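You operate a simulated robot arm through the tools that you are given. There is no shell and no other tool. Be economical: measure what you need, move in short steps, check, and stop when the job is done.

You are at the controls of a simulated two-armed robot. One attempt, no reset.

JOB
On the top of the test bench, fold the white cloth in half, so that its two short edges meet.

The check looks at the end state, three seconds after you hand in, the way a careful person would. Anything else that was tipped, shoved, dropped, spilled or broken makes it a failure. Flat cloth is picked up by pressing the open fingertips on it (5 to 10 N) and closing them slowly along it; thin cloth reads only 2 to 8 mm in the jaws.

ROBOT AND FRAMES
Two 7-joint arms with two-finger parallel grippers on one trunk, on a base that drives. Base frame: it is fixed to the floor where the robot stands at the start and does not move with it; the origin is under the middle of the robot, x ahead of it, y to its left, z up; the surface under the hand at the start is at about z = 85. Units: cm, rad, N and s.
The left shoulder is at the start at [12.4, 17.1, 116.2], the right one opposite. With the tool pointing down near the work surface each hand reaches from about 42 to 90 cm from the robot's upright axis, wherever it stands, measured 20 degrees to its own side. Places, roughly: top of the test bench [80, 10, 80]. Payload 4.4 kg a hand.
The tool frame of a hand sits at the grasp point between the pads (the TCP): z along the fingers, y along the line on which they close. The tips reach 2.3 cm beyond it. The gripper opens to 9.4 cm. The fingers are 3.8 cm wide and 1 cm thick; the gripper's body (5.4 by 9.6 cm) begins 3.9 cm behind the TCP.
Orientation is that of the tool frame in the base frame, as a unit quaternion [x, y, z, w]. With the fingers straight down and closing along the base's y, the tool's x points along the base's -x, its y along +y and its z along -z.

CONTROLS
- The arms move only by the tool arm_command. It takes "left_plan", "right_plan" or both (then of equal length, played together; a hand with none holds still); each is one flat list of numbers, 7 for each row, row after row: the shift along the tool's x, y, z in cm, then the turn, a rotation vector about the tool's x, y, z in rad, then the gripper command, from -1 (shut) to 1 (fully open), values between in proportion. In form: [dx, dy, dz, ax, ay, az, fingers, dx, dy, dz, ax, ay, az, fingers, ...]. A call has 1 to 8 rows; each row is the pose to reach, as a shift and turn from the pose commanded when the call began, along the tool's axes at that moment. Rows are played at 5 a second. More than 5 cm and 0.15 rad between two rows, or a gripper value outside its range, and nothing of the call is played. Where a pose cannot be reached the arm comes as near as it can. A force on the tool above 40 N (or 10 N above the force at the start of the call, whichever is more), or a blocked arm, ends the call early, and 0.2 s more pass. Each finger travels about 7.2 cm/s and halts on what it meets, pressing with about 23 N; the grip force reading is that of the motor and also rises with nothing between the fingers. The clock runs only during rows and for 0.2 s after the last one: add rows that repeat a pose to give the fingers time. It gives the time, the measured TCP pose, the force on the tool (base axes), the opening and the grip force at its end, in the units of the frame above (readings bear some noise), with the torque about the TCP (base axes, N m) and any sound that the robot's microphone picked up.
- Cameras (640 x 400 px; columns grow to the right, rows downward): "scene" is now at [22.31, -1.74, 129.34]; the picture's right is [-0.38, -0.93, 0.00], its down [-0.67, 0.27, -0.69] and it looks along [0.64, -0.26, -0.73] (base axes); focal length 214 px, centre (320, 200). "left" rides on the left gripper at [8.6, -1.6, -7.4] in its tool frame; the picture's right is [0.18, 0.98, 0.00], its down [-0.58, 0.11, -0.81] and it looks along [-0.79, 0.15, 0.59] (tool axes); focal length 243 px, centre (320, 200). "right" rides on the right gripper at [8.6, 1.6, -7.5] in its tool frame; the picture's right is [-0.18, 0.98, 0.00], its down [-0.58, -0.11, -0.81] and it looks along [-0.79, -0.15, 0.59] (tool axes); focal length 243 px, centre (320, 200). There is no depth. A picture from a camera that has moved, and an enlarged one, comes with that camera's place and axes in the base frame and with its lens. The place of the scene camera against the robot may be out by one fixed shift of up to 2.5 cm in any direction.
- snapshot(camera): a new picture of that camera. No time passes.
- slide_trunk(by): slides the trunk up (or, below 0, down) by that many cm; the arms and the scene camera ride with it, the base frame stays. It gives what a move gives, with no picture.
- base_move(legs): drives the robot by 1 to 6 legs, each [ahead, left, turn to the left] in cm, cm and rad, along the robot's own axes; the way and the turn of a leg run together, so that a leg with both is an arc; at most 150 cm and 3.142 rad a leg. The arms and the cameras ride along, it lands a little off, and it stops where it bumps. It gives what a move gives.
- turn_head(pan, tilt): turns the head with the scene camera to pan (to the left, within 1.396 rad either way) and tilt (down, from -0.506 to 1.204), counted from straight ahead of the robot. It gives what a move gives.
- enlarge(camera, box): a new picture of the part [left, top, right, bottom] of that camera's present view, enlarged. No time passes.
- finish_job(): hands the job in; it is judged then, once.

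Go step by step. Nothing tells you exact positions but the pictures and the camera data: compare them with the known pose of the tool, close in by small moves and look again before you grip or let go. The budget is 120 turns and 92 pictures, counting those below and the enlarged ones. Unless the task says otherwise, let go and move clear before handing in, and close with one line.

The tools are called after ">>>" by a JSON object that holds its "method" and its "body". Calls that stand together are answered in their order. arm_command: Moves the arms, as the interface text tells. Its arguments: {"type":"object","properties":{"left_plan":{"type":"array","items":{"type":"number"}},"right_plan":{"type":"array","items":{"type":"number"}}},"required":[]} The other tools are called the same way: slide_trunk (by) slides the trunk up or down; base_move (legs) drives the base; turn_head (pan, tilt) turns the head that bears the scene camera; snapshot (camera) takes a picture; enlarge (camera, box) takes an enlarged picture of a part of a camera's view; finish_job () hands the job in.

At the start:

```text
time_s: 0.0
left_position: [59.76, 28.14, 105.41]
left_ee_rot: [0.0, 1.0, 0.0, 0.0]
left_ft_force: [-0.3, 0.3, -0.7]
left_torque: [-0.04, 0.02, -0.01]
left_opening: 9.39
left_grip_force: 0.0
right_position: [50.01, -26.44, 99.69]
right_ee_rot: [0.001, 1.0, 0.0, 0.001]
right_ft_force: [0.5, -0.1, 0.1]
right_torque: [0.01, -0.02, 0.02]
right_opening: 9.42
right_grip_force: 0.0
trunk travel left (down, up): [-17.5, 21.3]
robot x, y, heading: [0.47, 0.15, 0.001]
head pan, tilt: [-0.386, 0.813]
```

scene: 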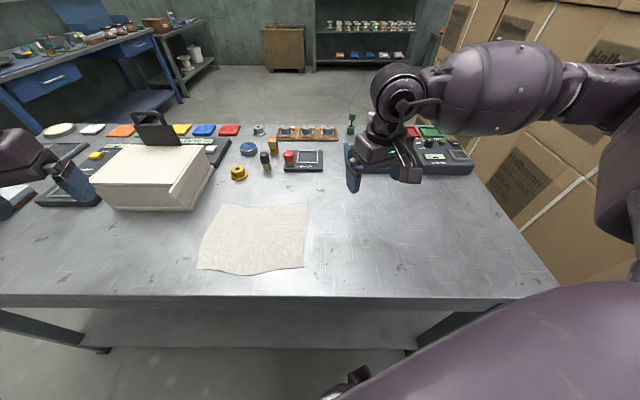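
right: 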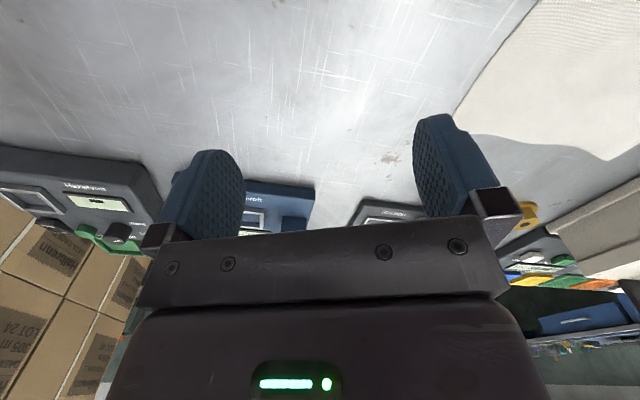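
left: 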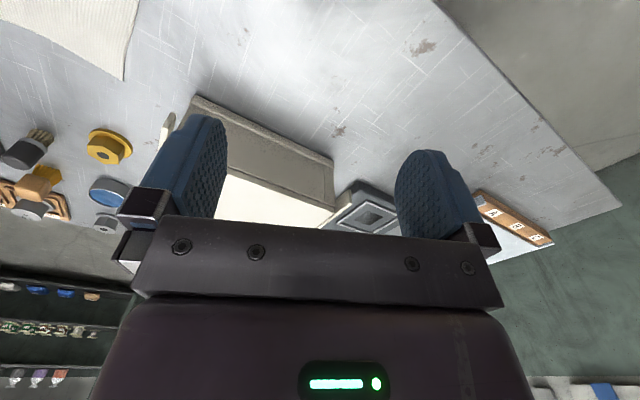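

The cloth lies on the near middle of the bench, its short edges at left (about [70,8]–[52,15]) and right (about [61,-14]–[44,-7]). I'll back the robot off a little so both hands can reach every corner, then look again.

>>> {"method": "base_move", "body": {"legs": [[-8, 0, 0]]}}

>>> {"method": "turn_head", "body": {"pan": 0.0, "tilt": 0.75}}

>>> {"method": "snapshot", "body": {"camera": "scene"}}

>>> {"method": "snapshot", "body": {"camera": "left"}}

>>> {"method": "snapshot", "body": {"camera": "right"}}

```text
time_s: 1.1
left_position: [51.65, 28.15, 105.46]
left_ee_rot: [-0.001, 1.0, 0.0, 0.0]
left_ft_force: [-0.1, -0.6, 0.4]
left_torque: [0.01, 0.02, 0.02]
left_opening: 9.41
left_grip_force: 0.1
right_position: [42.01, -26.47, 99.76]
right_ee_rot: [0.001, 1.0, 0.0, 0.0]
right_ft_force: [-0.1, 1.2, 0.7]
right_torque: [-0.01, -0.02, -0.01]
right_opening: 9.41
right_grip_force: 0.0
trunk travel left (down, up): [-17.5, 21.3]
robot x, y, heading: [-8.03, -0.2, 0.001]
head pan, tilt: [-0.386, 0.813]
```

```text
time_s: 1.9
left_position: [51.67, 28.07, 105.37]
left_ee_rot: [0.0, 1.0, 0.0, 0.0]
left_ft_force: [-0.1, -0.1, 0.7]
left_torque: [0.0, 0.0, 0.03]
left_opening: 9.39
left_grip_force: 0.2
right_position: [42.15, -26.45, 99.73]
right_ee_rot: [0.0, 1.0, 0.0, 0.0]
right_ft_force: [0.1, 1.0, 0.1]
right_torque: [0.0, 0.0, 0.03]
right_opening: 9.39
right_grip_force: 0.2
trunk travel left (down, up): [-17.5, 21.3]
robot x, y, heading: [-7.98, 0.2, -0.003]
head pan, tilt: [0.0, 0.75]
```

```text
88 pictures are left
camera scene: at [15.27, 1.25, 129.86], right [0.0, -1.0, 0.0], down [-0.68, 0.0, -0.73], along [0.73, 0.0, -0.68], focal length 214 px, centre (320, 200)
```

scene: 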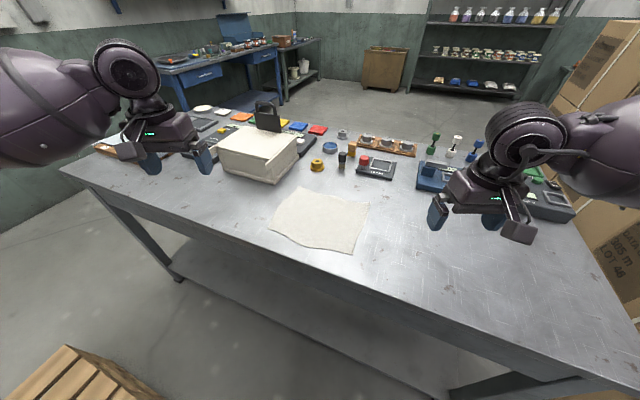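

```text
87 pictures are left
camera left: at [43.14, 26.61, 113.01], right [-0.18, 0.98, 0.0], down [0.58, 0.11, 0.81], along [0.79, 0.15, -0.59], focal length 243 px, centre (320, 200)
```

left: 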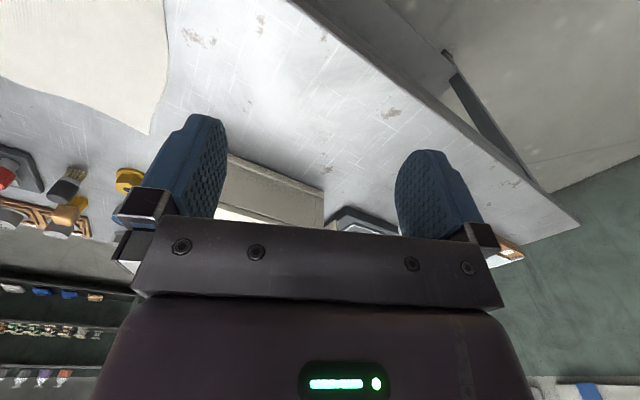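

```text
86 pictures are left
camera right: at [33.43, -24.85, 107.13], right [0.18, 0.98, 0.0], down [0.58, -0.11, 0.81], along [0.79, -0.15, -0.59], focal length 243 px, centre (320, 200)
```

right: 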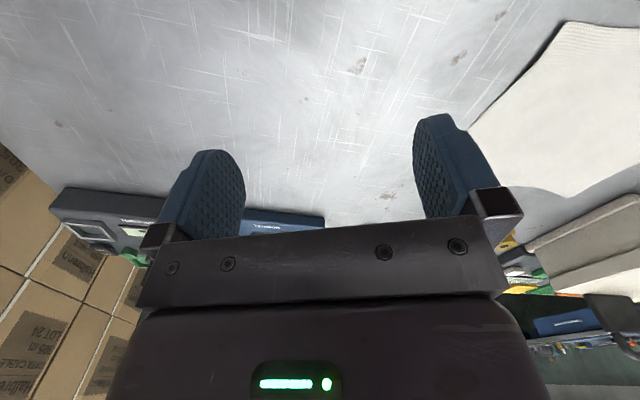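

The estimates agree across the cameras: the left short edge runs from about [69.7,7.7] to [53,15.2], and the fold direction is about [0.35,0.94]. I'll bring the right hand above the far-left corner and the left hand above the near-left corner, yawed to close along the long direction.

>>> {"method": "arm_command", "body": {"right_plan": [-2.58, 3.33, 0.17, 0, 0, 0.0446, 0.06, -5.16, 6.66, 0.34, 0, 0, 0.0892, 0.06, -7.74, 9.99, 0.51, 0, 0, 0.134, 0.06, -10.32, 13.32, 0.68, 0, 0, 0.178, 0.06, -12.9, 16.65, 0.85, 0, 0, 0.223, 0.06, -15.48, 19.98, 1.02, 0, 0, 0.268, 0.06, -18.06, 23.31, 1.19, 0, 0, 0.312, 0.06, -20.64, 26.64, 1.36, 0, 0, 0.357, 0.06], "left_plan": [-0.2, -1.85, 0.925, 0, 0, 0.0446, 0.06, -0.4, -3.7, 1.85, 0, 0, 0.0892, 0.06, -0.6, -5.55, 2.775, 0, 0, 0.134, 0.06, -0.8, -7.4, 3.7, 0, 0, 0.178, 0.06, -1.0, -9.25, 4.625, 0, 0, 0.223, 0.06, -1.2, -11.1, 5.55, 0, 0, 0.268, 0.06, -1.4, -12.95, 6.475, 0, 0, 0.312, 0.06, -1.6, -14.8, 7.4, 0, 0, 0.357, 0.06]}}

>>> {"method": "snapshot", "body": {"camera": "scene"}}

```text
time_s: 3.7
left_position: [53.45, 13.25, 97.84]
left_ee_rot: [0.178, 0.984, 0.0, 0.0]
left_ft_force: [0.3, -0.6, 0.4]
left_torque: [-0.03, 0.0, 0.02]
left_opening: 5.01
left_grip_force: 0.1
right_position: [62.71, 0.17, 98.45]
right_ee_rot: [0.179, 0.984, -0.001, 0.0]
right_ft_force: [-0.4, 0.1, -0.3]
right_torque: [-0.01, 0.0, -0.02]
right_opening: 4.97
right_grip_force: 0.0
trunk travel left (down, up): [-17.5, 21.3]
robot x, y, heading: [-8.31, 0.36, 0.002]
head pan, tilt: [0.0, 0.75]
```

```text
85 pictures are left
camera scene: at [15.32, 1.32, 129.84], right [0.0, -1.0, 0.0], down [-0.68, 0.0, -0.73], along [0.73, 0.0, -0.68], focal length 214 px, centre (320, 200)
```

scene: 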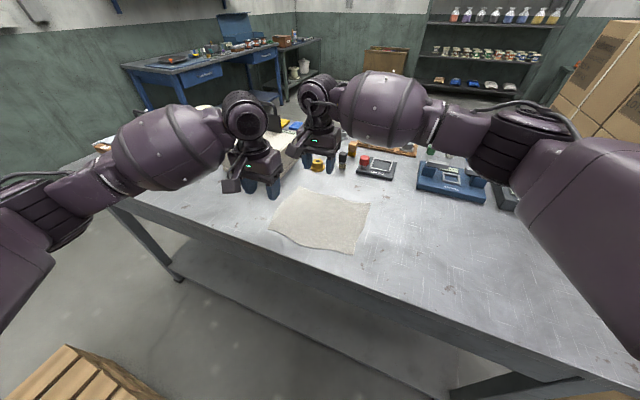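

Both hands are near their places above the left edge. I'll finish the approach, down to about 3–4 cm above the surface, and look through the hand cameras.

>>> {"method": "arm_command", "body": {"right_plan": [-0.85, 2.7, 0, 0, 0, 0, 0.06, -1.7, 5.3, 0, 0, 0, 0, 0.06, -2.56, 8.0, 1.5, 0, 0, 0, 0.06, -2.56, 8.0, 4.5, 0, 0, 0, 0.06, -2.56, 8.0, 7.4, 0, 0, 0, 0.06, -2.56, 8.0, 7.4, 0, 0, 0, 0.06], "left_plan": [0, 0, 0, 0, 0, 0, 0.06, 0, 0, 0, 0, 0, 0, 0.06, 0, 0, 2, 0, 0, 0, 0.06, 0, 0, 4.5, 0, 0, 0, 0.06, 0, 0, 6.8, 0, 0, 0, 0.06, 0, 0, 6.8, 0, 0, 0, 0.06]}}

>>> {"method": "snapshot", "body": {"camera": "right"}}

>>> {"method": "snapshot", "body": {"camera": "left"}}

>>> {"method": "enlarge", "body": {"camera": "scene", "box": [210, 110, 400, 270]}}

```text
time_s: 4.1
left_position: [53.84, 14.03, 97.87]
left_ee_rot: [0.166, 0.986, 0.005, 0.001]
left_ft_force: [2.8, 2.7, -1.1]
left_torque: [-0.2, 0.24, 0.21]
left_opening: 4.96
left_grip_force: 0.0
right_position: [63.63, 1.66, 98.25]
right_ee_rot: [0.171, 0.985, -0.004, -0.004]
right_ft_force: [-3.2, -2.8, 0.2]
right_torque: [0.21, -0.18, 0.45]
right_opening: 4.98
right_grip_force: 0.1
trunk travel left (down, up): [-17.5, 21.3]
robot x, y, heading: [-7.76, -0.4, -0.002]
head pan, tilt: [0.0, 0.75]
stopped in row 1 (left hand): the force on the tool passed its limit at 60 N (the readings are from after the stop); the commanded pose is now the measured one
```

```text
84 pictures are left
camera right: at [56.12, 6.06, 105.68], right [0.5, 0.86, -0.01], down [0.52, -0.29, 0.8], along [0.69, -0.41, -0.59], focal length 243 px, centre (320, 200)
```

right: 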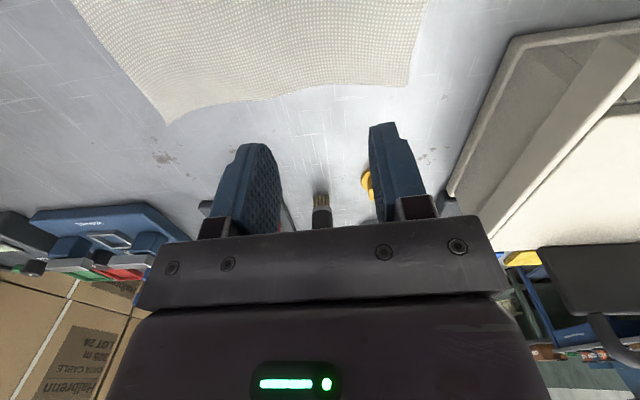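

```text
83 pictures are left
camera left: at [45.17, 15.35, 105.47], right [0.15, 0.99, 0.01], down [0.58, -0.09, 0.81], along [0.8, -0.11, -0.59], focal length 243 px, centre (320, 200)
```

left: 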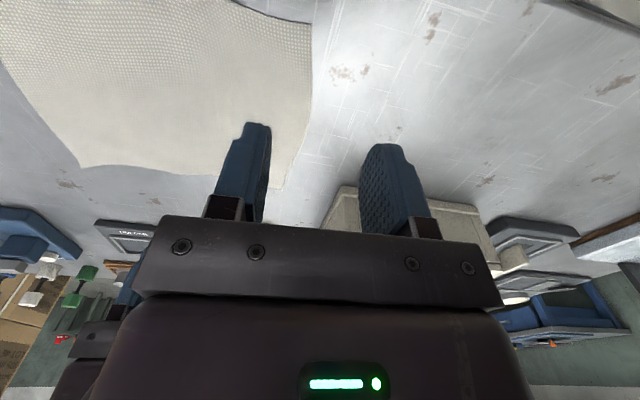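

```text
2.50 times, centred on (305, 190) of scene
camera zoom: at [15.3, 1.32, 129.84], right [0.0, -1.0, 0.0], down [-0.68, 0.0, -0.73], along [0.73, 0.0, -0.68], focal length 536 px, centre (358, 225)
```

zoom: 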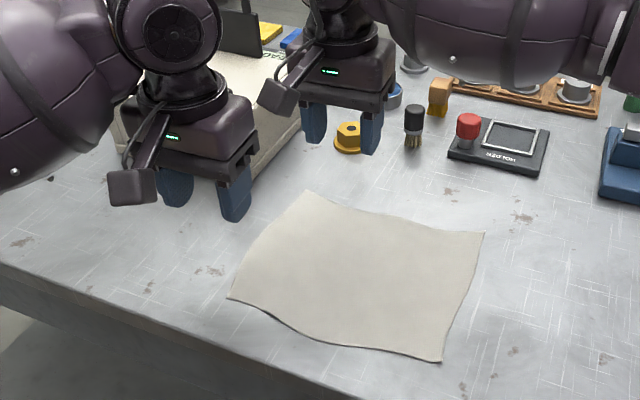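

The hands touched: the right hand's camera boom met the left hand. I'll pull the left hand toward the robot, turn the right hand so its boom swings clear, and place the right hand first.

>>> {"method": "arm_command", "body": {"left_plan": [4, 0, 0, 0, 0, 0, 0.06, 8, 0, 0, 0, 0, 0, 0.06, 10, 0, 0, 0, 0, 0, 0.06, 10, 0, 0, 0, 0, 0, 0.06, 10, 0, 0, 0, 0, 0, 0.06, 10, 0, 0, 0, 0, 0, 0.06, 10, 0, 0, 0, 0, 0, 0.06, 10, 0, 0, 0, 0, 0, 0.06], "right_plan": [0, 0, 0, 0, 0, 0, 0.06, 0, 0, 0, 0, 0, 0, 0.28, -0.6, 1.5, 0, 0, 0, 0.11, 0.28, -1.2, 3.0, 0, 0, 0, 0.22, 0.28, -1.9, 4.5, 0, 0, 0, 0.33, 0.28, -2.62, 6.08, 0, 0, 0, 0.44, 0.28, -2.62, 6.08, 2.5, 0, 0, 0.556, 0.28, -2.62, 6.08, 6, 0, 0, 0.556, 0.28]}}

>>> {"method": "snapshot", "body": {"camera": "right"}}

>>> {"method": "enlarge", "body": {"camera": "scene", "box": [210, 110, 400, 270]}}

```text
time_s: 5.9
left_position: [44.47, 17.2, 97.91]
left_ee_rot: [0.167, 0.986, 0.004, 0.001]
left_ft_force: [-0.1, -0.4, 0.1]
left_torque: [0.01, 0.0, -0.04]
left_opening: 4.97
left_grip_force: 0.2
right_position: [68.37, 6.29, 92.06]
right_ee_rot: [0.436, 0.9, -0.004, -0.002]
right_ft_force: [1.3, 0.0, 0.1]
right_torque: [0.01, 0.0, -0.03]
right_opening: 6.01
right_grip_force: 0.1
trunk travel left (down, up): [-17.5, 21.3]
robot x, y, heading: [-7.82, 0.11, 0.001]
head pan, tilt: [0.0, 0.75]
```

```text
81 pictures are left
camera right: at [64.26, 14.16, 99.56], right [0.89, 0.46, -0.01], down [0.28, -0.52, 0.81], along [0.37, -0.72, -0.59], focal length 243 px, centre (320, 200)
```

right: 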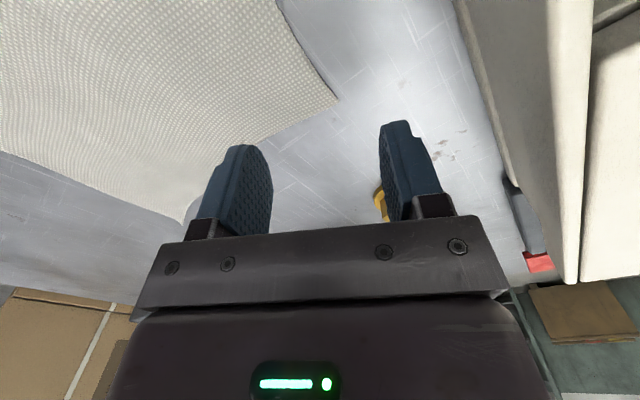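

```text
2.50 times, centred on (305, 190) of scene
camera zoom: at [15.33, 1.25, 129.83], right [0.0, -1.0, 0.0], down [-0.68, 0.0, -0.73], along [0.73, 0.0, -0.68], focal length 536 px, centre (358, 225)
```

zoom: 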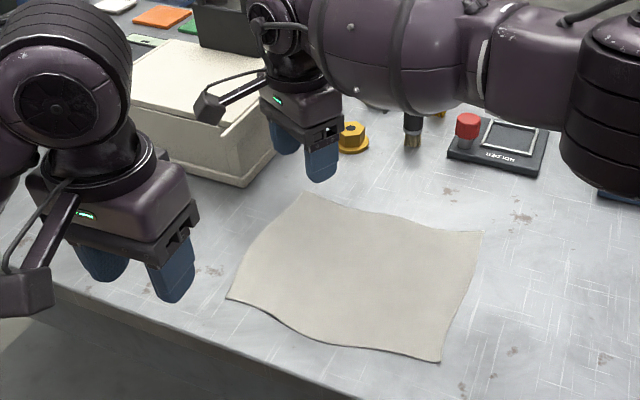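

The far-left corner sits almost under the right hand. I'll shift the right hand slightly inboard and lower it toward the surface.

>>> {"method": "arm_command", "body": {"right_plan": [0.32, -0.65, 1.5, 0, 0, 0, 0.28, 0.32, -0.65, 3.0, 0, 0, 0, 0.28, 0.32, -0.65, 3.8, 0, 0, 0, 0.28, 0.32, -0.65, 4.2, 0, 0, 0, 0.28, 0.32, -0.65, 4.2, 0, 0, 0, 0.28]}}

>>> {"method": "snapshot", "body": {"camera": "right"}}

```text
time_s: 7.1
left_position: [44.48, 17.15, 98.12]
left_ee_rot: [0.167, 0.986, 0.005, 0.001]
left_ft_force: [0.6, -0.2, -0.2]
left_torque: [0.02, 0.0, -0.01]
left_opening: 4.96
left_grip_force: 0.2
right_position: [67.49, 6.16, 88.1]
right_ee_rot: [0.436, 0.9, -0.004, -0.001]
right_ft_force: [-0.1, 0.1, -0.9]
right_torque: [-0.01, 0.0, -0.01]
right_opening: 6.03
right_grip_force: 0.1
trunk travel left (down, up): [-17.5, 21.3]
robot x, y, heading: [-7.68, -0.08, -0.004]
head pan, tilt: [0.0, 0.75]
```

```text
79 pictures are left
camera right: at [63.43, 13.92, 95.41], right [0.88, 0.47, -0.01], down [0.28, -0.52, 0.81], along [0.37, -0.72, -0.59], focal length 243 px, centre (320, 200)
```

right: 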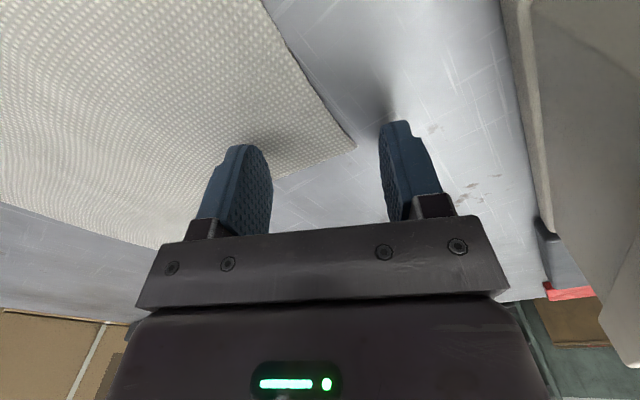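

The right fingers straddle the edge at the far corner as wanted. Now the left hand comes in over the near corner.

>>> {"method": "arm_command", "body": {"left_plan": [-2, -0.3, 1.5, 0, 0, 0, 0.06, -4, -0.6, 3, 0, 0, 0, 0.06, -6, -0.9, 5, 0, 0, 0, 0.06, -8, -1.2, 7, 0, 0, 0, 0.06, -9.05, -1.35, 7.1, 0, 0, 0, 0.06, -9.05, -1.35, 7.1, 0, 0, 0, 0.06]}}

>>> {"method": "snapshot", "body": {"camera": "left"}}

```text
time_s: 8.5
left_position: [52.76, 12.83, 90.89]
left_ee_rot: [0.167, 0.986, 0.004, 0.002]
left_ft_force: [0.3, 0.3, 0.1]
left_torque: [0.01, 0.01, -0.03]
left_opening: 4.97
left_grip_force: 0.0
right_position: [67.55, 6.02, 88.13]
right_ee_rot: [0.435, 0.901, -0.004, -0.002]
right_ft_force: [0.3, 0.6, -0.1]
right_torque: [-0.03, -0.01, 0.02]
right_opening: 6.05
right_grip_force: 0.1
trunk travel left (down, up): [-17.5, 21.3]
robot x, y, heading: [-7.84, -0.22, 0.001]
head pan, tilt: [0.0, 0.75]
```

```text
78 pictures are left
camera left: at [44.0, 14.25, 98.46], right [0.15, 0.99, 0.01], down [0.58, -0.1, 0.81], along [0.8, -0.12, -0.59], focal length 243 px, centre (320, 200)
```

left: 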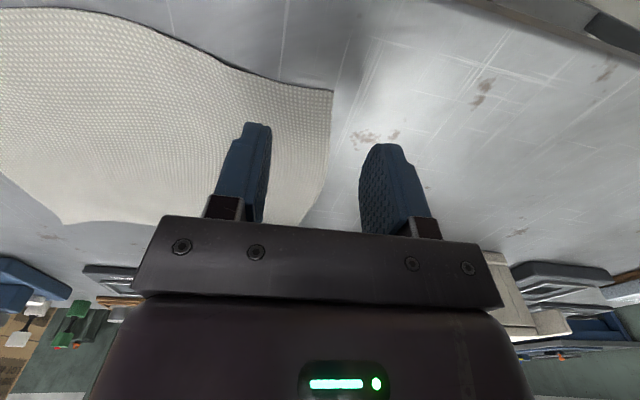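

The near-left corner is about [51.7,13.9]. I'll shift the left hand 0.5 cm inboard and lower it, then press both hands gently.

>>> {"method": "arm_command", "body": {"left_plan": [0, -0.5, 1.5, 0, 0, 0, 0.06, 0, -0.5, 2.8, 0, 0, 0, 0.06, 0, -0.5, 2.8, 0, 0, 0, 0.06, 0, -0.5, 3.1, 0, 0, 0, 0.06, 0, -0.5, 3.3, 0, 0, 0, 0.06, 0, -0.5, 3.3, 0, 0, 0, 0.06], "right_plan": [0, 0, 0, 0, 0, 0, 0.28, 0, 0, 0, 0, 0, 0, 0.28, 0, 0, 0, 0, 0, 0, 0.28, 0, 0, 0.3, 0, 0, 0, 0.28, 0, 0, 0.5, 0, 0, 0, 0.28, 0, 0, 0.5, 0, 0, 0, 0.28]}}

```text
time_s: 9.9
left_position: [52.39, 12.49, 87.43]
left_ee_rot: [0.167, 0.986, 0.004, 0.002]
left_ft_force: [-0.4, -0.4, 4.7]
left_torque: [-0.15, 0.06, -0.03]
left_opening: 4.99
left_grip_force: 0.0
right_position: [67.42, 6.1, 87.54]
right_ee_rot: [0.436, 0.9, -0.004, -0.001]
right_ft_force: [-1.0, 0.4, 0.6]
right_torque: [0.03, 0.0, -0.01]
right_opening: 6.04
right_grip_force: 0.0
trunk travel left (down, up): [-17.5, 21.3]
robot x, y, heading: [-8.04, 0.41, 0.005]
head pan, tilt: [0.0, 0.75]
```

The left hand is in contact at 4.7 N; the right is just above the surface. I'll lower the right a little more and the left a touch.

>>> {"method": "arm_command", "body": {"left_plan": [0, 0, 0.05, 0, 0, 0, 0.06, 0, 0, 0.08, 0, 0, 0, 0.06, 0, 0, 0.08, 0, 0, 0, 0.06], "right_plan": [0, 0, 0.1, 0, 0, 0, 0.28, 0, 0, 0.22, 0, 0, 0, 0.28, 0, 0, 0.22, 0, 0, 0, 0.28]}}

```text
time_s: 10.7
left_position: [52.47, 12.55, 87.34]
left_ee_rot: [0.167, 0.986, 0.006, 0.001]
left_ft_force: [-0.8, -0.8, 7.5]
left_torque: [-0.25, 0.12, 0.01]
left_opening: 5.03
left_grip_force: 0.7
right_position: [67.4, 6.03, 87.4]
right_ee_rot: [0.437, 0.9, -0.003, -0.001]
right_ft_force: [0.0, -0.7, 0.1]
right_torque: [-0.01, 0.0, 0.0]
right_opening: 6.02
right_grip_force: 0.1
trunk travel left (down, up): [-17.5, 21.3]
robot x, y, heading: [-7.93, 0.14, 0.0]
head pan, tilt: [0.0, 0.75]
```

>>> {"method": "arm_command", "body": {"right_plan": [0, 0, 0.1, 0, 0, 0, 0.28, 0, 0, 0.18, 0, 0, 0, 0.28, 0, 0, 0.24, 0, 0, 0, 0.28, 0, 0, 0.24, 0, 0, 0, 0.28]}}

```text
time_s: 11.7
left_position: [52.26, 12.46, 87.46]
left_ee_rot: [0.167, 0.986, 0.005, 0.002]
left_ft_force: [0.8, 0.5, 0.8]
left_torque: [-0.04, 0.02, 0.03]
left_opening: 4.99
left_grip_force: 0.1
right_position: [67.47, 6.04, 87.4]
right_ee_rot: [0.436, 0.9, -0.003, 0.0]
right_ft_force: [0.9, -0.5, 17.9]
right_torque: [-0.5, 0.32, 0.05]
right_opening: 6.03
right_grip_force: 0.0
trunk travel left (down, up): [-17.5, 21.3]
robot x, y, heading: [-7.94, 0.23, -0.002]
head pan, tilt: [0.0, 0.75]
```

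Right presses 18 N and the left eased off; I'll balance them.

>>> {"method": "arm_command", "body": {"left_plan": [0, 0, 0.05, 0, 0, 0, 0.06, 0, 0, 0.05, 0, 0, 0, 0.06, 0, 0, 0.05, 0, 0, 0, 0.06], "right_plan": [0, 0, -0.1, 0, 0, 0, 0.28, 0, 0, -0.1, 0, 0, 0, 0.28, 0, 0, -0.1, 0, 0, 0, 0.28]}}

```text
time_s: 12.5
left_position: [52.32, 12.51, 87.38]
left_ee_rot: [0.167, 0.986, 0.004, 0.002]
left_ft_force: [1.9, -0.4, 10.4]
left_torque: [-0.31, 0.12, 0.04]
left_opening: 5.01
left_grip_force: 0.1
right_position: [67.58, 5.93, 87.4]
right_ee_rot: [0.436, 0.9, -0.003, -0.001]
right_ft_force: [1.8, -1.9, 14.2]
right_torque: [-0.45, 0.21, 0.07]
right_opening: 5.94
right_grip_force: 0.1
trunk travel left (down, up): [-17.5, 21.3]
robot x, y, heading: [-8.07, -0.1, -0.002]
head pan, tilt: [0.0, 0.75]
```

Close enough; now close slowly, halfway first, and look.

>>> {"method": "arm_command", "body": {"left_plan": [0, 0, 0, 0, 0, 0, 0.0, 0, 0, 0, 0, 0, 0, -0.07, 0, 0, 0, 0, 0, 0, -0.14, 0, 0, 0, 0, 0, 0, -0.21, 0, 0, 0, 0, 0, 0, -0.28, 0, 0, 0, 0, 0, 0, -0.35, 0, 0, 0, 0, 0, 0, -0.42, 0, 0, 0, 0, 0, 0, -0.5], "right_plan": [0, 0, -0.05, 0, 0, 0, 0.2, 0, 0, -0.05, 0, 0, 0, 0.1, 0, 0, -0.05, 0, 0, 0, 0.0, 0, 0, -0.05, 0, 0, 0, -0.1, 0, 0, -0.05, 0, 0, 0, -0.2, 0, 0, -0.05, 0, 0, 0, -0.3, 0, 0, -0.05, 0, 0, 0, -0.4, 0, 0, -0.05, 0, 0, 0, -0.5]}}

>>> {"method": "snapshot", "body": {"camera": "left"}}

>>> {"method": "snapshot", "body": {"camera": "right"}}

```text
time_s: 14.3
left_position: [52.32, 12.47, 87.44]
left_ee_rot: [0.167, 0.986, 0.004, 0.002]
left_ft_force: [4.1, -0.9, 13.1]
left_torque: [-0.24, 0.06, 0.06]
left_opening: 2.31
left_grip_force: 0.0
right_position: [67.35, 6.21, 87.54]
right_ee_rot: [0.435, 0.901, -0.003, 0.0]
right_ft_force: [-3.3, 1.7, 14.0]
right_torque: [-0.12, 0.14, -0.04]
right_opening: 2.38
right_grip_force: 0.4
trunk travel left (down, up): [-17.5, 21.3]
robot x, y, heading: [-7.78, 0.0, -0.0]
head pan, tilt: [0.0, 0.75]
```

```text
77 pictures are left
camera left: at [43.58, 13.91, 95.05], right [0.15, 0.99, 0.01], down [0.58, -0.09, 0.81], along [0.8, -0.12, -0.59], focal length 243 px, centre (320, 200)
```

left: 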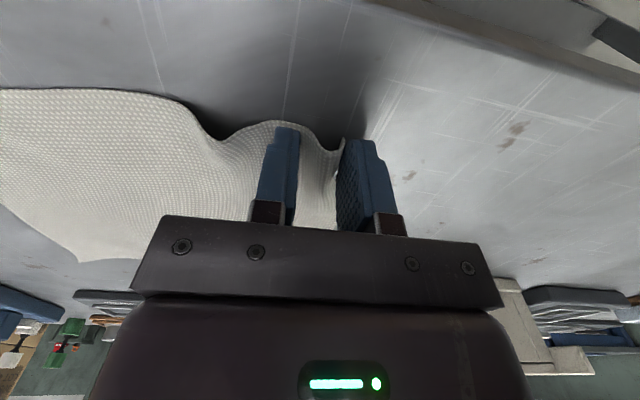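

```text
76 pictures are left
camera right: at [63.25, 13.91, 94.78], right [0.88, 0.47, -0.01], down [0.28, -0.52, 0.81], along [0.37, -0.72, -0.59], focal length 243 px, centre (320, 200)
```

right: 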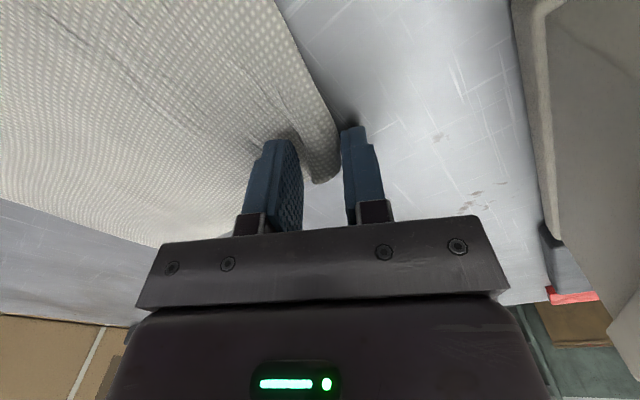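

It's working: both edges butt against the outer fingers and rise between the pads. Closing the rest.

>>> {"method": "arm_command", "body": {"left_plan": [0, 0, 0, 0, 0, 0, -0.57, 0, 0, 0, 0, 0, 0, -0.64, 0, 0, 0, 0, 0, 0, -0.71, 0, 0, 0, 0, 0, 0, -0.78, 0, 0, 0, 0, 0, 0, -0.85, 0, 0, 0, 0, 0, 0, -0.92, 0, 0, 0, 0, 0, 0, -1, 0, 0, 0, 0, 0, 0, -1], "right_plan": [0, 0, 0, 0, 0, 0, -0.57, 0, 0, 0, 0, 0, 0, -0.64, 0, 0, 0, 0, 0, 0, -0.71, 0, 0, 0, 0, 0, 0, -0.78, 0, 0, 0, 0, 0, 0, -0.85, 0, 0, 0, 0, 0, 0, -0.92, 0, 0, 0, 0, 0, 0, -1, 0, 0, 0, 0, 0, 0, -1]}}

>>> {"method": "snapshot", "body": {"camera": "left"}}

>>> {"method": "snapshot", "body": {"camera": "right"}}

```text
time_s: 16.1
left_position: [52.3, 12.45, 87.44]
left_ee_rot: [0.167, 0.986, 0.005, 0.003]
left_ft_force: [6.5, -2.5, 10.6]
left_torque: [-0.12, -0.1, 0.05]
left_opening: 0.26
left_grip_force: 23.3
right_position: [67.29, 6.08, 87.42]
right_ee_rot: [0.436, 0.9, -0.004, 0.0]
right_ft_force: [-8.6, 2.1, 14.9]
right_torque: [-0.15, 0.2, -0.05]
right_opening: 0.28
right_grip_force: 22.8
trunk travel left (down, up): [-17.5, 21.3]
robot x, y, heading: [-7.72, 0.13, -0.001]
head pan, tilt: [0.0, 0.75]
```

```text
75 pictures are left
camera left: at [43.55, 13.88, 95.05], right [0.15, 0.99, 0.01], down [0.58, -0.1, 0.81], along [0.8, -0.12, -0.59], focal length 243 px, centre (320, 200)
```

left: 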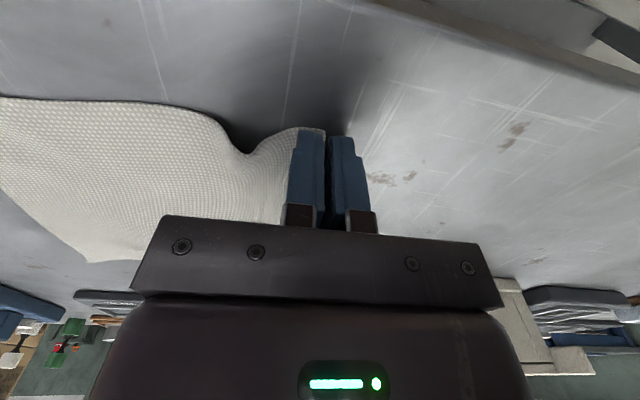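

```text
74 pictures are left
camera right: at [63.22, 13.87, 94.78], right [0.88, 0.47, -0.01], down [0.28, -0.52, 0.81], along [0.37, -0.72, -0.59], focal length 243 px, centre (320, 200)
```

right: 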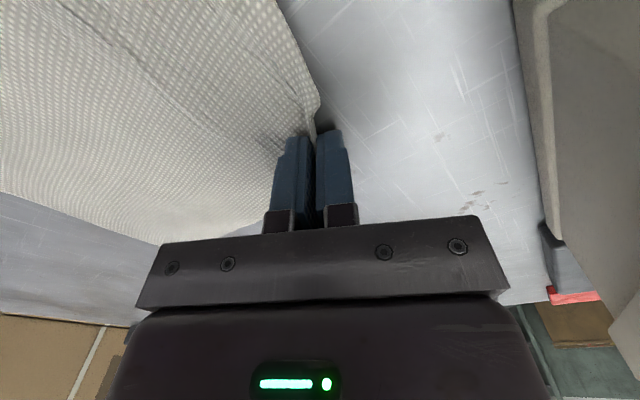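

Both jaws read about 2.7 mm, so cloth is held. I'll lift and begin the fold arc toward the right edge with both hands.

>>> {"method": "arm_command", "body": {"left_plan": [0, -0.09, -1.3, 0, 0, 0, -1, 0, -0.36, -2.6, 0, 0, 0, -1, 0.03, -0.8, -3.8, 0, 0, 0, -1, 0.06, -1.41, -5.0, 0, 0, 0, -1, 0.09, -2.17, -6.1, 0, 0, 0, -1, 0.12, -3.08, -7.1, 0, 0, 0, -1, 0.16, -4.11, -7.9, 0, 0, 0, -1, 0.21, -5.25, -8.6, 0, 0, 0, -1], "right_plan": [-0.05, -0.08, -1.3, 0, 0, 0, -1, -0.18, -0.31, -2.6, 0, 0, 0, -1, -0.4, -0.69, -3.8, 0, 0, 0, -1, -0.7, -1.22, -5.0, 0, 0, 0, -1, -1.08, -1.88, -6.1, 0, 0, 0, -1, -1.54, -2.67, -7.1, 0, 0, 0, -1, -2.05, -3.56, -7.9, 0, 0, 0, -1, -2.62, -4.55, -8.6, 0, 0, 0, -1]}}

>>> {"method": "enlarge", "body": {"camera": "scene", "box": [210, 110, 400, 270]}}

>>> {"method": "snapshot", "body": {"camera": "left"}}

```text
time_s: 17.9
left_position: [50.38, 7.39, 96.08]
left_ee_rot: [0.167, 0.986, 0.004, 0.003]
left_ft_force: [3.1, -1.8, -0.4]
left_torque: [-0.01, -0.06, 0.04]
left_opening: 0.26
left_grip_force: 22.9
right_position: [65.57, 1.09, 95.96]
right_ee_rot: [0.435, 0.9, -0.004, -0.002]
right_ft_force: [-4.1, 1.5, 0.0]
right_torque: [0.06, 0.08, 0.02]
right_opening: 0.28
right_grip_force: 23.0
trunk travel left (down, up): [-17.5, 21.3]
robot x, y, heading: [-7.75, 0.07, 0.002]
head pan, tilt: [0.0, 0.75]
```

```text
2.50 times, centred on (305, 190) of scene
camera zoom: at [15.23, 1.18, 129.87], right [0.0, -1.0, 0.0], down [-0.68, 0.0, -0.73], along [0.73, 0.0, -0.68], focal length 536 px, centre (358, 225)
```

zoom: 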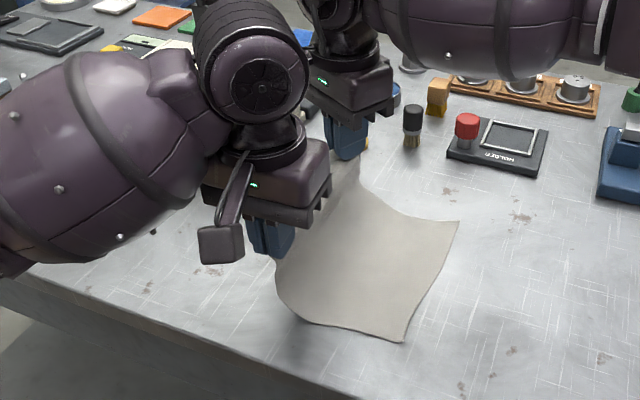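

```text
72 pictures are left
camera left: at [41.6, 8.8, 103.62], right [0.15, 0.99, 0.01], down [0.58, -0.1, 0.81], along [0.8, -0.12, -0.59], focal length 243 px, centre (320, 200)
```

left: 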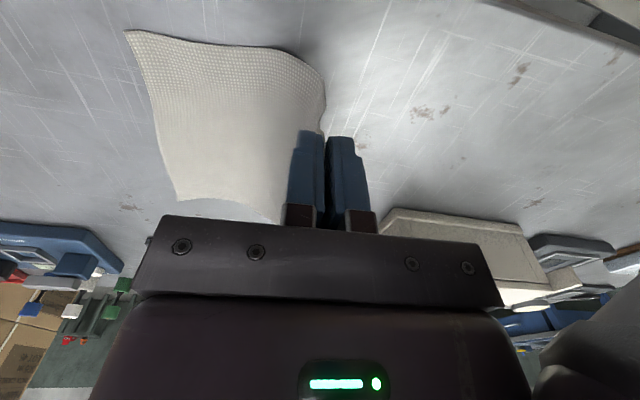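

The held edge now hangs above the middle of the cloth, taut between the hands; the right edge slid to about [46,-3]–[64,-11]. I'll continue the arc over and down, tilting the hands so the tips trail and the edge lies outward.

>>> {"method": "arm_command", "body": {"left_plan": [0.07, -1.8, 0.13, -0.08, 0, 0, -1, 0.14, -3.6, 0.5, -0.16, 0, 0, -1, 0.2, -5.25, 1.1, -0.24, 0, 0, -1, 0.27, -6.75, 1.9, -0.32, 0, 0, -1, 0.32, -8.0, 2.9, -0.4, 0, 0, -1, 0.36, -9.1, 4.1, -0.48, 0, 0, -1], "right_plan": [-0.9, -1.56, 0.13, -0.069, 0.04, 0, -1, -1.8, -3.12, 0.5, -0.139, 0.08, 0, -1, -2.62, -4.55, 1.1, -0.208, 0.12, 0, -1, -3.37, -5.85, 1.9, -0.277, 0.16, 0, -1, -4.0, -6.94, 2.9, -0.347, 0.2, 0, -1, -4.55, -7.89, 4.1, -0.416, 0.24, 0, -1]}}

>>> {"method": "enlarge", "body": {"camera": "scene", "box": [240, 110, 430, 270]}}

>>> {"method": "snapshot", "body": {"camera": "left"}}

>>> {"method": "snapshot", "body": {"camera": "right"}}

```text
time_s: 19.3
left_position: [47.1, -1.07, 91.68]
left_ee_rot: [0.162, 0.957, 0.239, 0.041]
left_ft_force: [4.1, -1.4, 0.3]
left_torque: [-0.04, -0.11, -0.03]
left_opening: 0.27
left_grip_force: 22.7
right_position: [62.41, -7.32, 91.53]
right_ee_rot: [0.424, 0.875, 0.234, -0.02]
right_ft_force: [-2.7, 0.8, -0.1]
right_torque: [0.04, 0.08, 0.07]
right_opening: 0.23
right_grip_force: 23.6
trunk travel left (down, up): [-17.5, 21.3]
robot x, y, heading: [-7.85, -0.09, 0.003]
head pan, tilt: [0.0, 0.75]
```

```text
2.50 times, centred on (335, 190) of scene
camera zoom: at [15.29, 1.14, 129.85], right [0.0, -1.0, 0.0], down [-0.68, 0.0, -0.73], along [0.73, 0.0, -0.68], focal length 536 px, centre (282, 225)
```

zoom: 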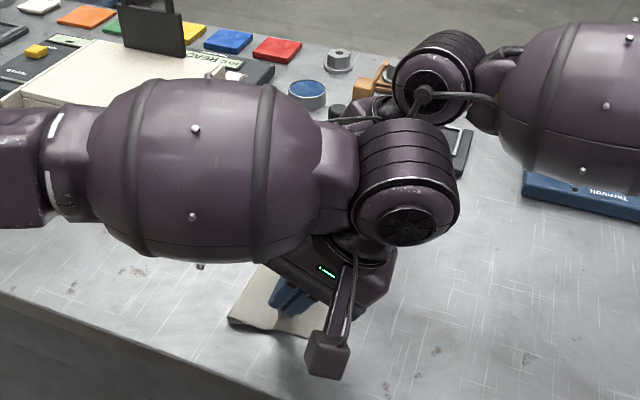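

```text
70 pictures are left
camera left: at [37.24, -2.76, 97.72], right [0.11, 0.88, 0.46], down [0.46, -0.46, 0.76], along [0.88, 0.13, -0.45], focal length 243 px, centre (320, 200)
```

left: 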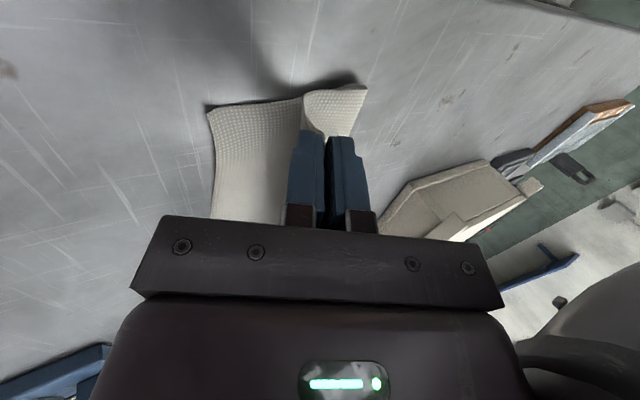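

```text
69 pictures are left
camera right: at [56.71, -3.29, 100.78], right [0.86, 0.39, 0.34], down [0.16, -0.83, 0.54], along [0.49, -0.41, -0.77], focal length 243 px, centre (320, 200)
```

right: 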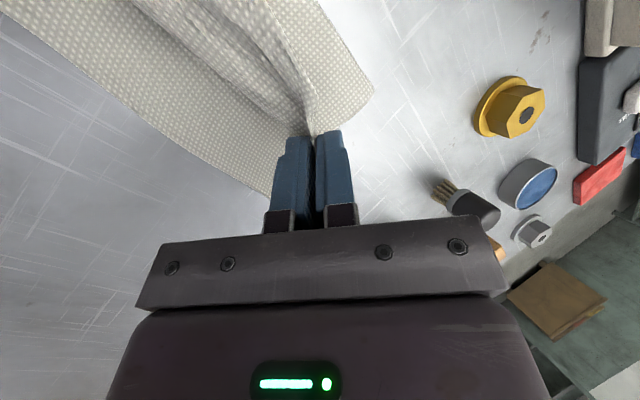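

The cloth is turning over neatly, with the lower right edge at about e=12.8 along the fold direction and the grips at 17.4. I'll lower the edge to just above the lower layer, about 2 cm short of the lower edge.

>>> {"method": "arm_command", "body": {"left_plan": [0.02, -1.03, 0.56, 0, 0, 0, -1, 0.05, -2.05, 1.13, 0, 0, 0, -1, 0.07, -3.08, 1.7, 0, 0, 0, -1, 0.1, -4.11, 2.26, 0, 0, 0, -1, 0.1, -4.11, 2.26, 0, 0, 0, -1], "right_plan": [-0.5, -0.87, 0.53, 0, 0, 0, -1, -1.01, -1.75, 1.06, 0, 0, 0, -1, -1.5, -2.62, 1.6, 0, 0, 0, -1, -2.02, -3.5, 2.13, 0, 0, 0, -1, -2.02, -3.5, 2.13, 0, 0, 0, -1]}}

>>> {"method": "snapshot", "body": {"camera": "left"}}

>>> {"method": "snapshot", "body": {"camera": "right"}}

```text
time_s: 20.5
left_position: [46.24, -3.52, 87.81]
left_ee_rot: [0.162, 0.957, 0.239, 0.04]
left_ft_force: [2.6, -0.7, 0.3]
left_torque: [-0.04, -0.05, -0.02]
left_opening: 0.28
left_grip_force: 23.1
right_position: [61.2, -9.71, 88.06]
right_ee_rot: [0.424, 0.875, 0.235, -0.019]
right_ft_force: [-1.0, 1.4, 0.4]
right_torque: [-0.02, 0.1, 0.02]
right_opening: 0.26
right_grip_force: 22.7
trunk travel left (down, up): [-17.5, 21.3]
robot x, y, heading: [-7.74, 0.06, -0.001]
head pan, tilt: [0.0, 0.75]
```

```text
68 pictures are left
camera left: at [36.41, -5.12, 93.84], right [0.11, 0.88, 0.46], down [0.46, -0.46, 0.76], along [0.88, 0.12, -0.45], focal length 243 px, centre (320, 200)
```

left: 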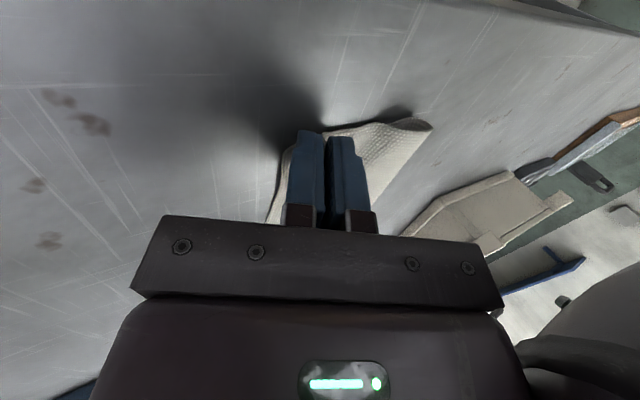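

```text
67 pictures are left
camera right: at [55.65, -5.63, 97.25], right [0.85, 0.39, 0.34], down [0.16, -0.83, 0.54], along [0.49, -0.41, -0.77], focal length 243 px, centre (320, 200)
```

right: 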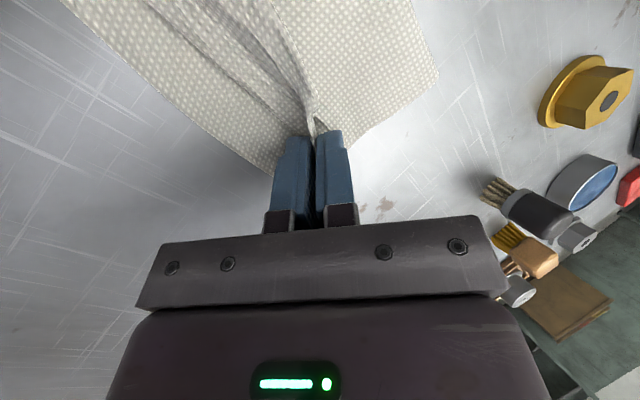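

The left side lies well; on the right the grip holds more cloth, so I'll ease that hand back 1.2 cm, then open both slightly and withdraw along the fingers.

>>> {"method": "arm_command", "body": {"left_plan": [0, 0, 0, 0, 0, 0, -1, 0, 0.09, -0.18, 0, 0, 0, -0.9, 0, 0.18, -0.36, 0, 0, 0, -0.75, 0, 0.18, -0.36, 0, 0, 0, -0.6, 0, 0.18, -0.36, 0, 0, 0, -0.6, 0, 0.18, -1.4, 0, 0, 0, -0.6, 0, 0.18, -2.8, 0, 0, 0, -0.6, 0, 0.18, -4.5, 0, 0, 0, -0.6], "right_plan": [0.53, 0.92, 0.55, 0, 0, 0, -1, 0.58, 1.0, 0.35, 0, 0, 0, -0.9, 0.62, 1.08, 0.2, 0, 0, 0, -0.75, 0.62, 1.08, 0.2, 0, 0, 0, -0.6, 0.62, 1.08, 0.2, 0, 0, 0, -0.6, 0.62, 1.08, -0.9, 0, 0, 0, -0.6, 0.62, 1.08, -2.3, 0, 0, 0, -0.6, 0.62, 1.08, -4.0, 0, 0, 0, -0.6]}}

>>> {"method": "snapshot", "body": {"camera": "left"}}

>>> {"method": "snapshot", "body": {"camera": "right"}}

```text
time_s: 22.3
left_position: [45.45, -5.12, 91.97]
left_ee_rot: [0.162, 0.957, 0.238, 0.042]
left_ft_force: [-0.4, 0.1, 0.8]
left_torque: [0.02, 0.01, -0.01]
left_opening: 1.88
left_grip_force: 0.0
right_position: [60.97, -10.51, 92.43]
right_ee_rot: [0.423, 0.875, 0.234, -0.018]
right_ft_force: [0.3, 0.2, -0.3]
right_torque: [-0.02, -0.03, 0.01]
right_opening: 1.87
right_grip_force: 0.0
trunk travel left (down, up): [-17.5, 21.3]
robot x, y, heading: [-7.8, -0.24, 0.0]
head pan, tilt: [0.0, 0.75]
```

```text
66 pictures are left
camera left: at [35.66, -6.89, 97.91], right [0.11, 0.88, 0.46], down [0.45, -0.46, 0.76], along [0.88, 0.13, -0.45], focal length 243 px, centre (320, 200)
```

left: 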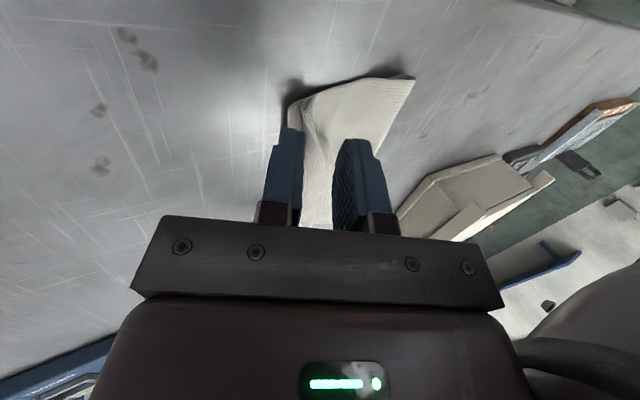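

```text
65 pictures are left
camera right: at [55.24, -6.41, 101.63], right [0.85, 0.39, 0.34], down [0.16, -0.83, 0.54], along [0.49, -0.41, -0.77], focal length 243 px, centre (320, 200)
```

right: 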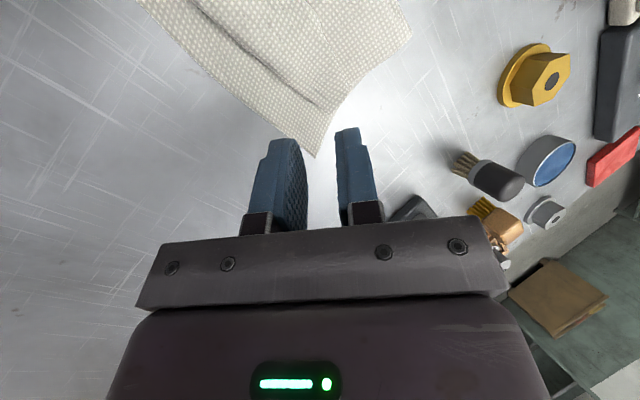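

The cloth is released. I'll withdraw both hands upward and outward to look at the result.

>>> {"method": "arm_command", "body": {"left_plan": [0, 0, -3, 0, 0, 0, -0.6, 0, 0, -6, 0, 0, 0, -0.6, 0, 0, -9, 0, 0, 0, -0.6, 0, 4, -10, 0, 0, 0, -0.6, 1, 8, -10, 0.12, 0, 0, -0.6, 2, 12, -10, 0.24, 0, 0, -0.6, 2, 16, -9, 0.36, 0, 0, -0.6, 2, 20, -8, 0.48, 0, 0, -0.6], "right_plan": [0, 0, -3, 0, 0, 0, -0.6, 0, 0, -6, 0, 0, 0, -0.6, 0, 0, -9, 0, 0, 0, -0.6, -0.5, -3, -10, 0, 0, 0, -0.6, -1.5, -6, -10, 0.1, -0.06, 0, -0.6, -2.5, -9, -10, 0.2, -0.12, 0, -0.6, -3, -12, -9, 0.3, -0.18, 0, -0.6, -3.5, -15, -9, 0.416, -0.24, 0, -0.6]}}

>>> {"method": "enlarge", "body": {"camera": "scene", "box": [240, 130, 430, 290]}}

```text
time_s: 24.1
left_position: [48.25, 8.76, 108.44]
left_ee_rot: [0.167, 0.986, 0.003, 0.001]
left_ft_force: [0.9, -0.1, -0.4]
left_torque: [-0.02, 0.0, 0.02]
left_opening: 1.88
left_grip_force: 0.1
right_position: [50.43, -24.72, 93.64]
right_ee_rot: [0.435, 0.9, -0.005, -0.002]
right_ft_force: [0.4, 0.6, -0.2]
right_torque: [-0.03, 0.02, 0.01]
right_opening: 1.89
right_grip_force: 0.1
trunk travel left (down, up): [-17.5, 21.3]
robot x, y, heading: [-7.9, -0.33, 0.001]
head pan, tilt: [0.0, 0.75]
```

```text
2.50 times, centred on (335, 210) of scene
camera zoom: at [15.22, 1.32, 129.87], right [0.0, -1.0, 0.0], down [-0.68, 0.0, -0.73], along [0.73, 0.0, -0.68], focal length 536 px, centre (282, 175)
```

zoom: 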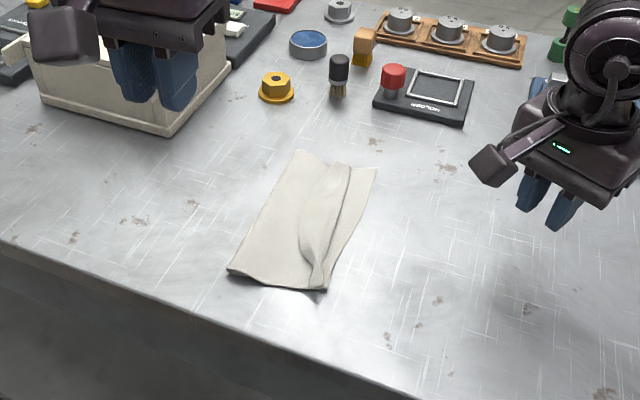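

The cloth is folded over; I'll zoom in on how the upper edge lies.

>>> {"method": "enlarge", "body": {"camera": "scene", "box": [300, 180, 400, 260]}}

>>> {"method": "snapshot", "body": {"camera": "right"}}

>>> {"method": "snapshot", "body": {"camera": "left"}}

```text
5.00 times, centred on (350, 220) of scene
camera zoom: at [15.22, 1.32, 129.87], right [0.0, -1.0, 0.0], down [-0.68, 0.0, -0.73], along [0.73, 0.0, -0.68], focal length 1072 px, centre (170, 100)
```

zoom: 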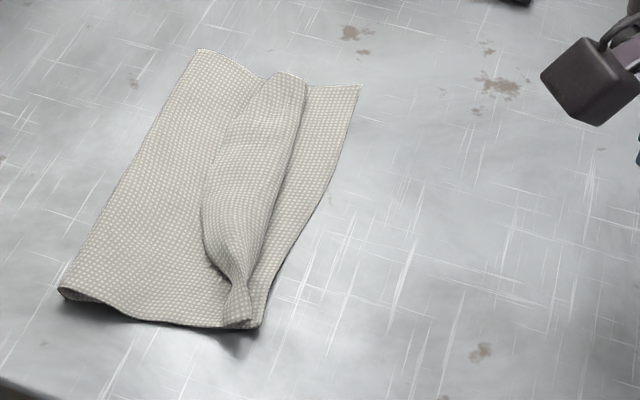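

```text
62 pictures are left
camera right: at [46.37, -16.9, 100.95], right [0.88, 0.47, -0.01], down [0.28, -0.52, 0.81], along [0.37, -0.72, -0.59], focal length 243 px, centre (320, 200)
```

right: 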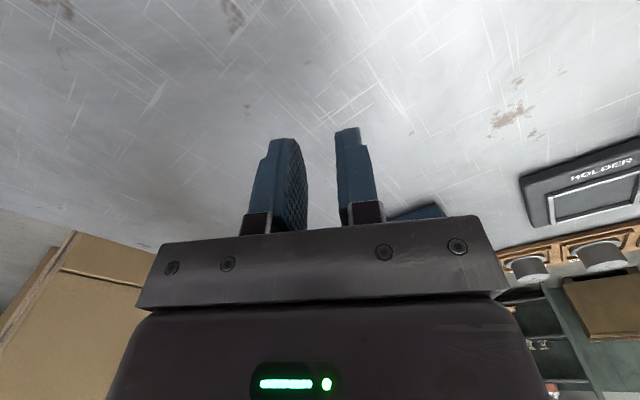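

```text
61 pictures are left
camera left: at [39.54, 10.27, 116.04], right [0.15, 0.99, 0.01], down [0.58, -0.09, 0.81], along [0.8, -0.12, -0.59], focal length 243 px, centre (320, 200)
```

left: 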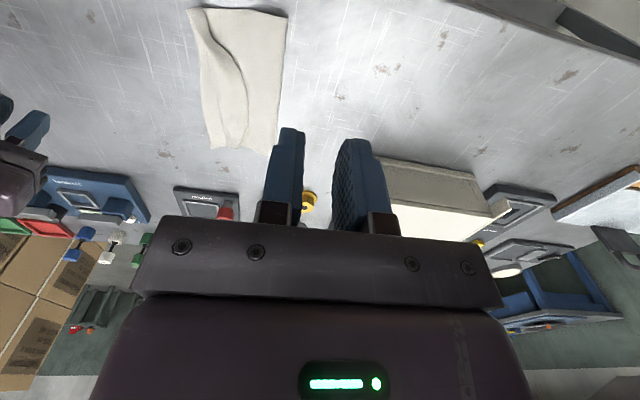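

The last 2–3 cm of the upper layer may have flopped back as a flap. I'll look closer through the left hand camera.

>>> {"method": "enlarge", "body": {"camera": "left", "box": [170, 0, 310, 160]}}

```text
2.50 times, centred on (240, 80) of left
camera zoom: at [39.54, 10.27, 116.04], right [0.15, 0.99, 0.01], down [0.58, -0.09, 0.81], along [0.8, -0.12, -0.59], focal length 606 px, centre (520, 500)
```

zoom: 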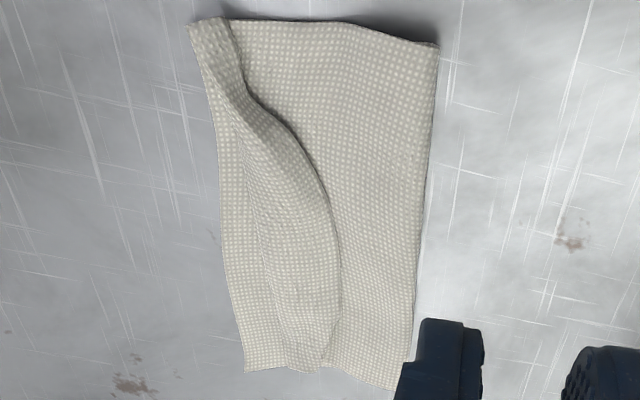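

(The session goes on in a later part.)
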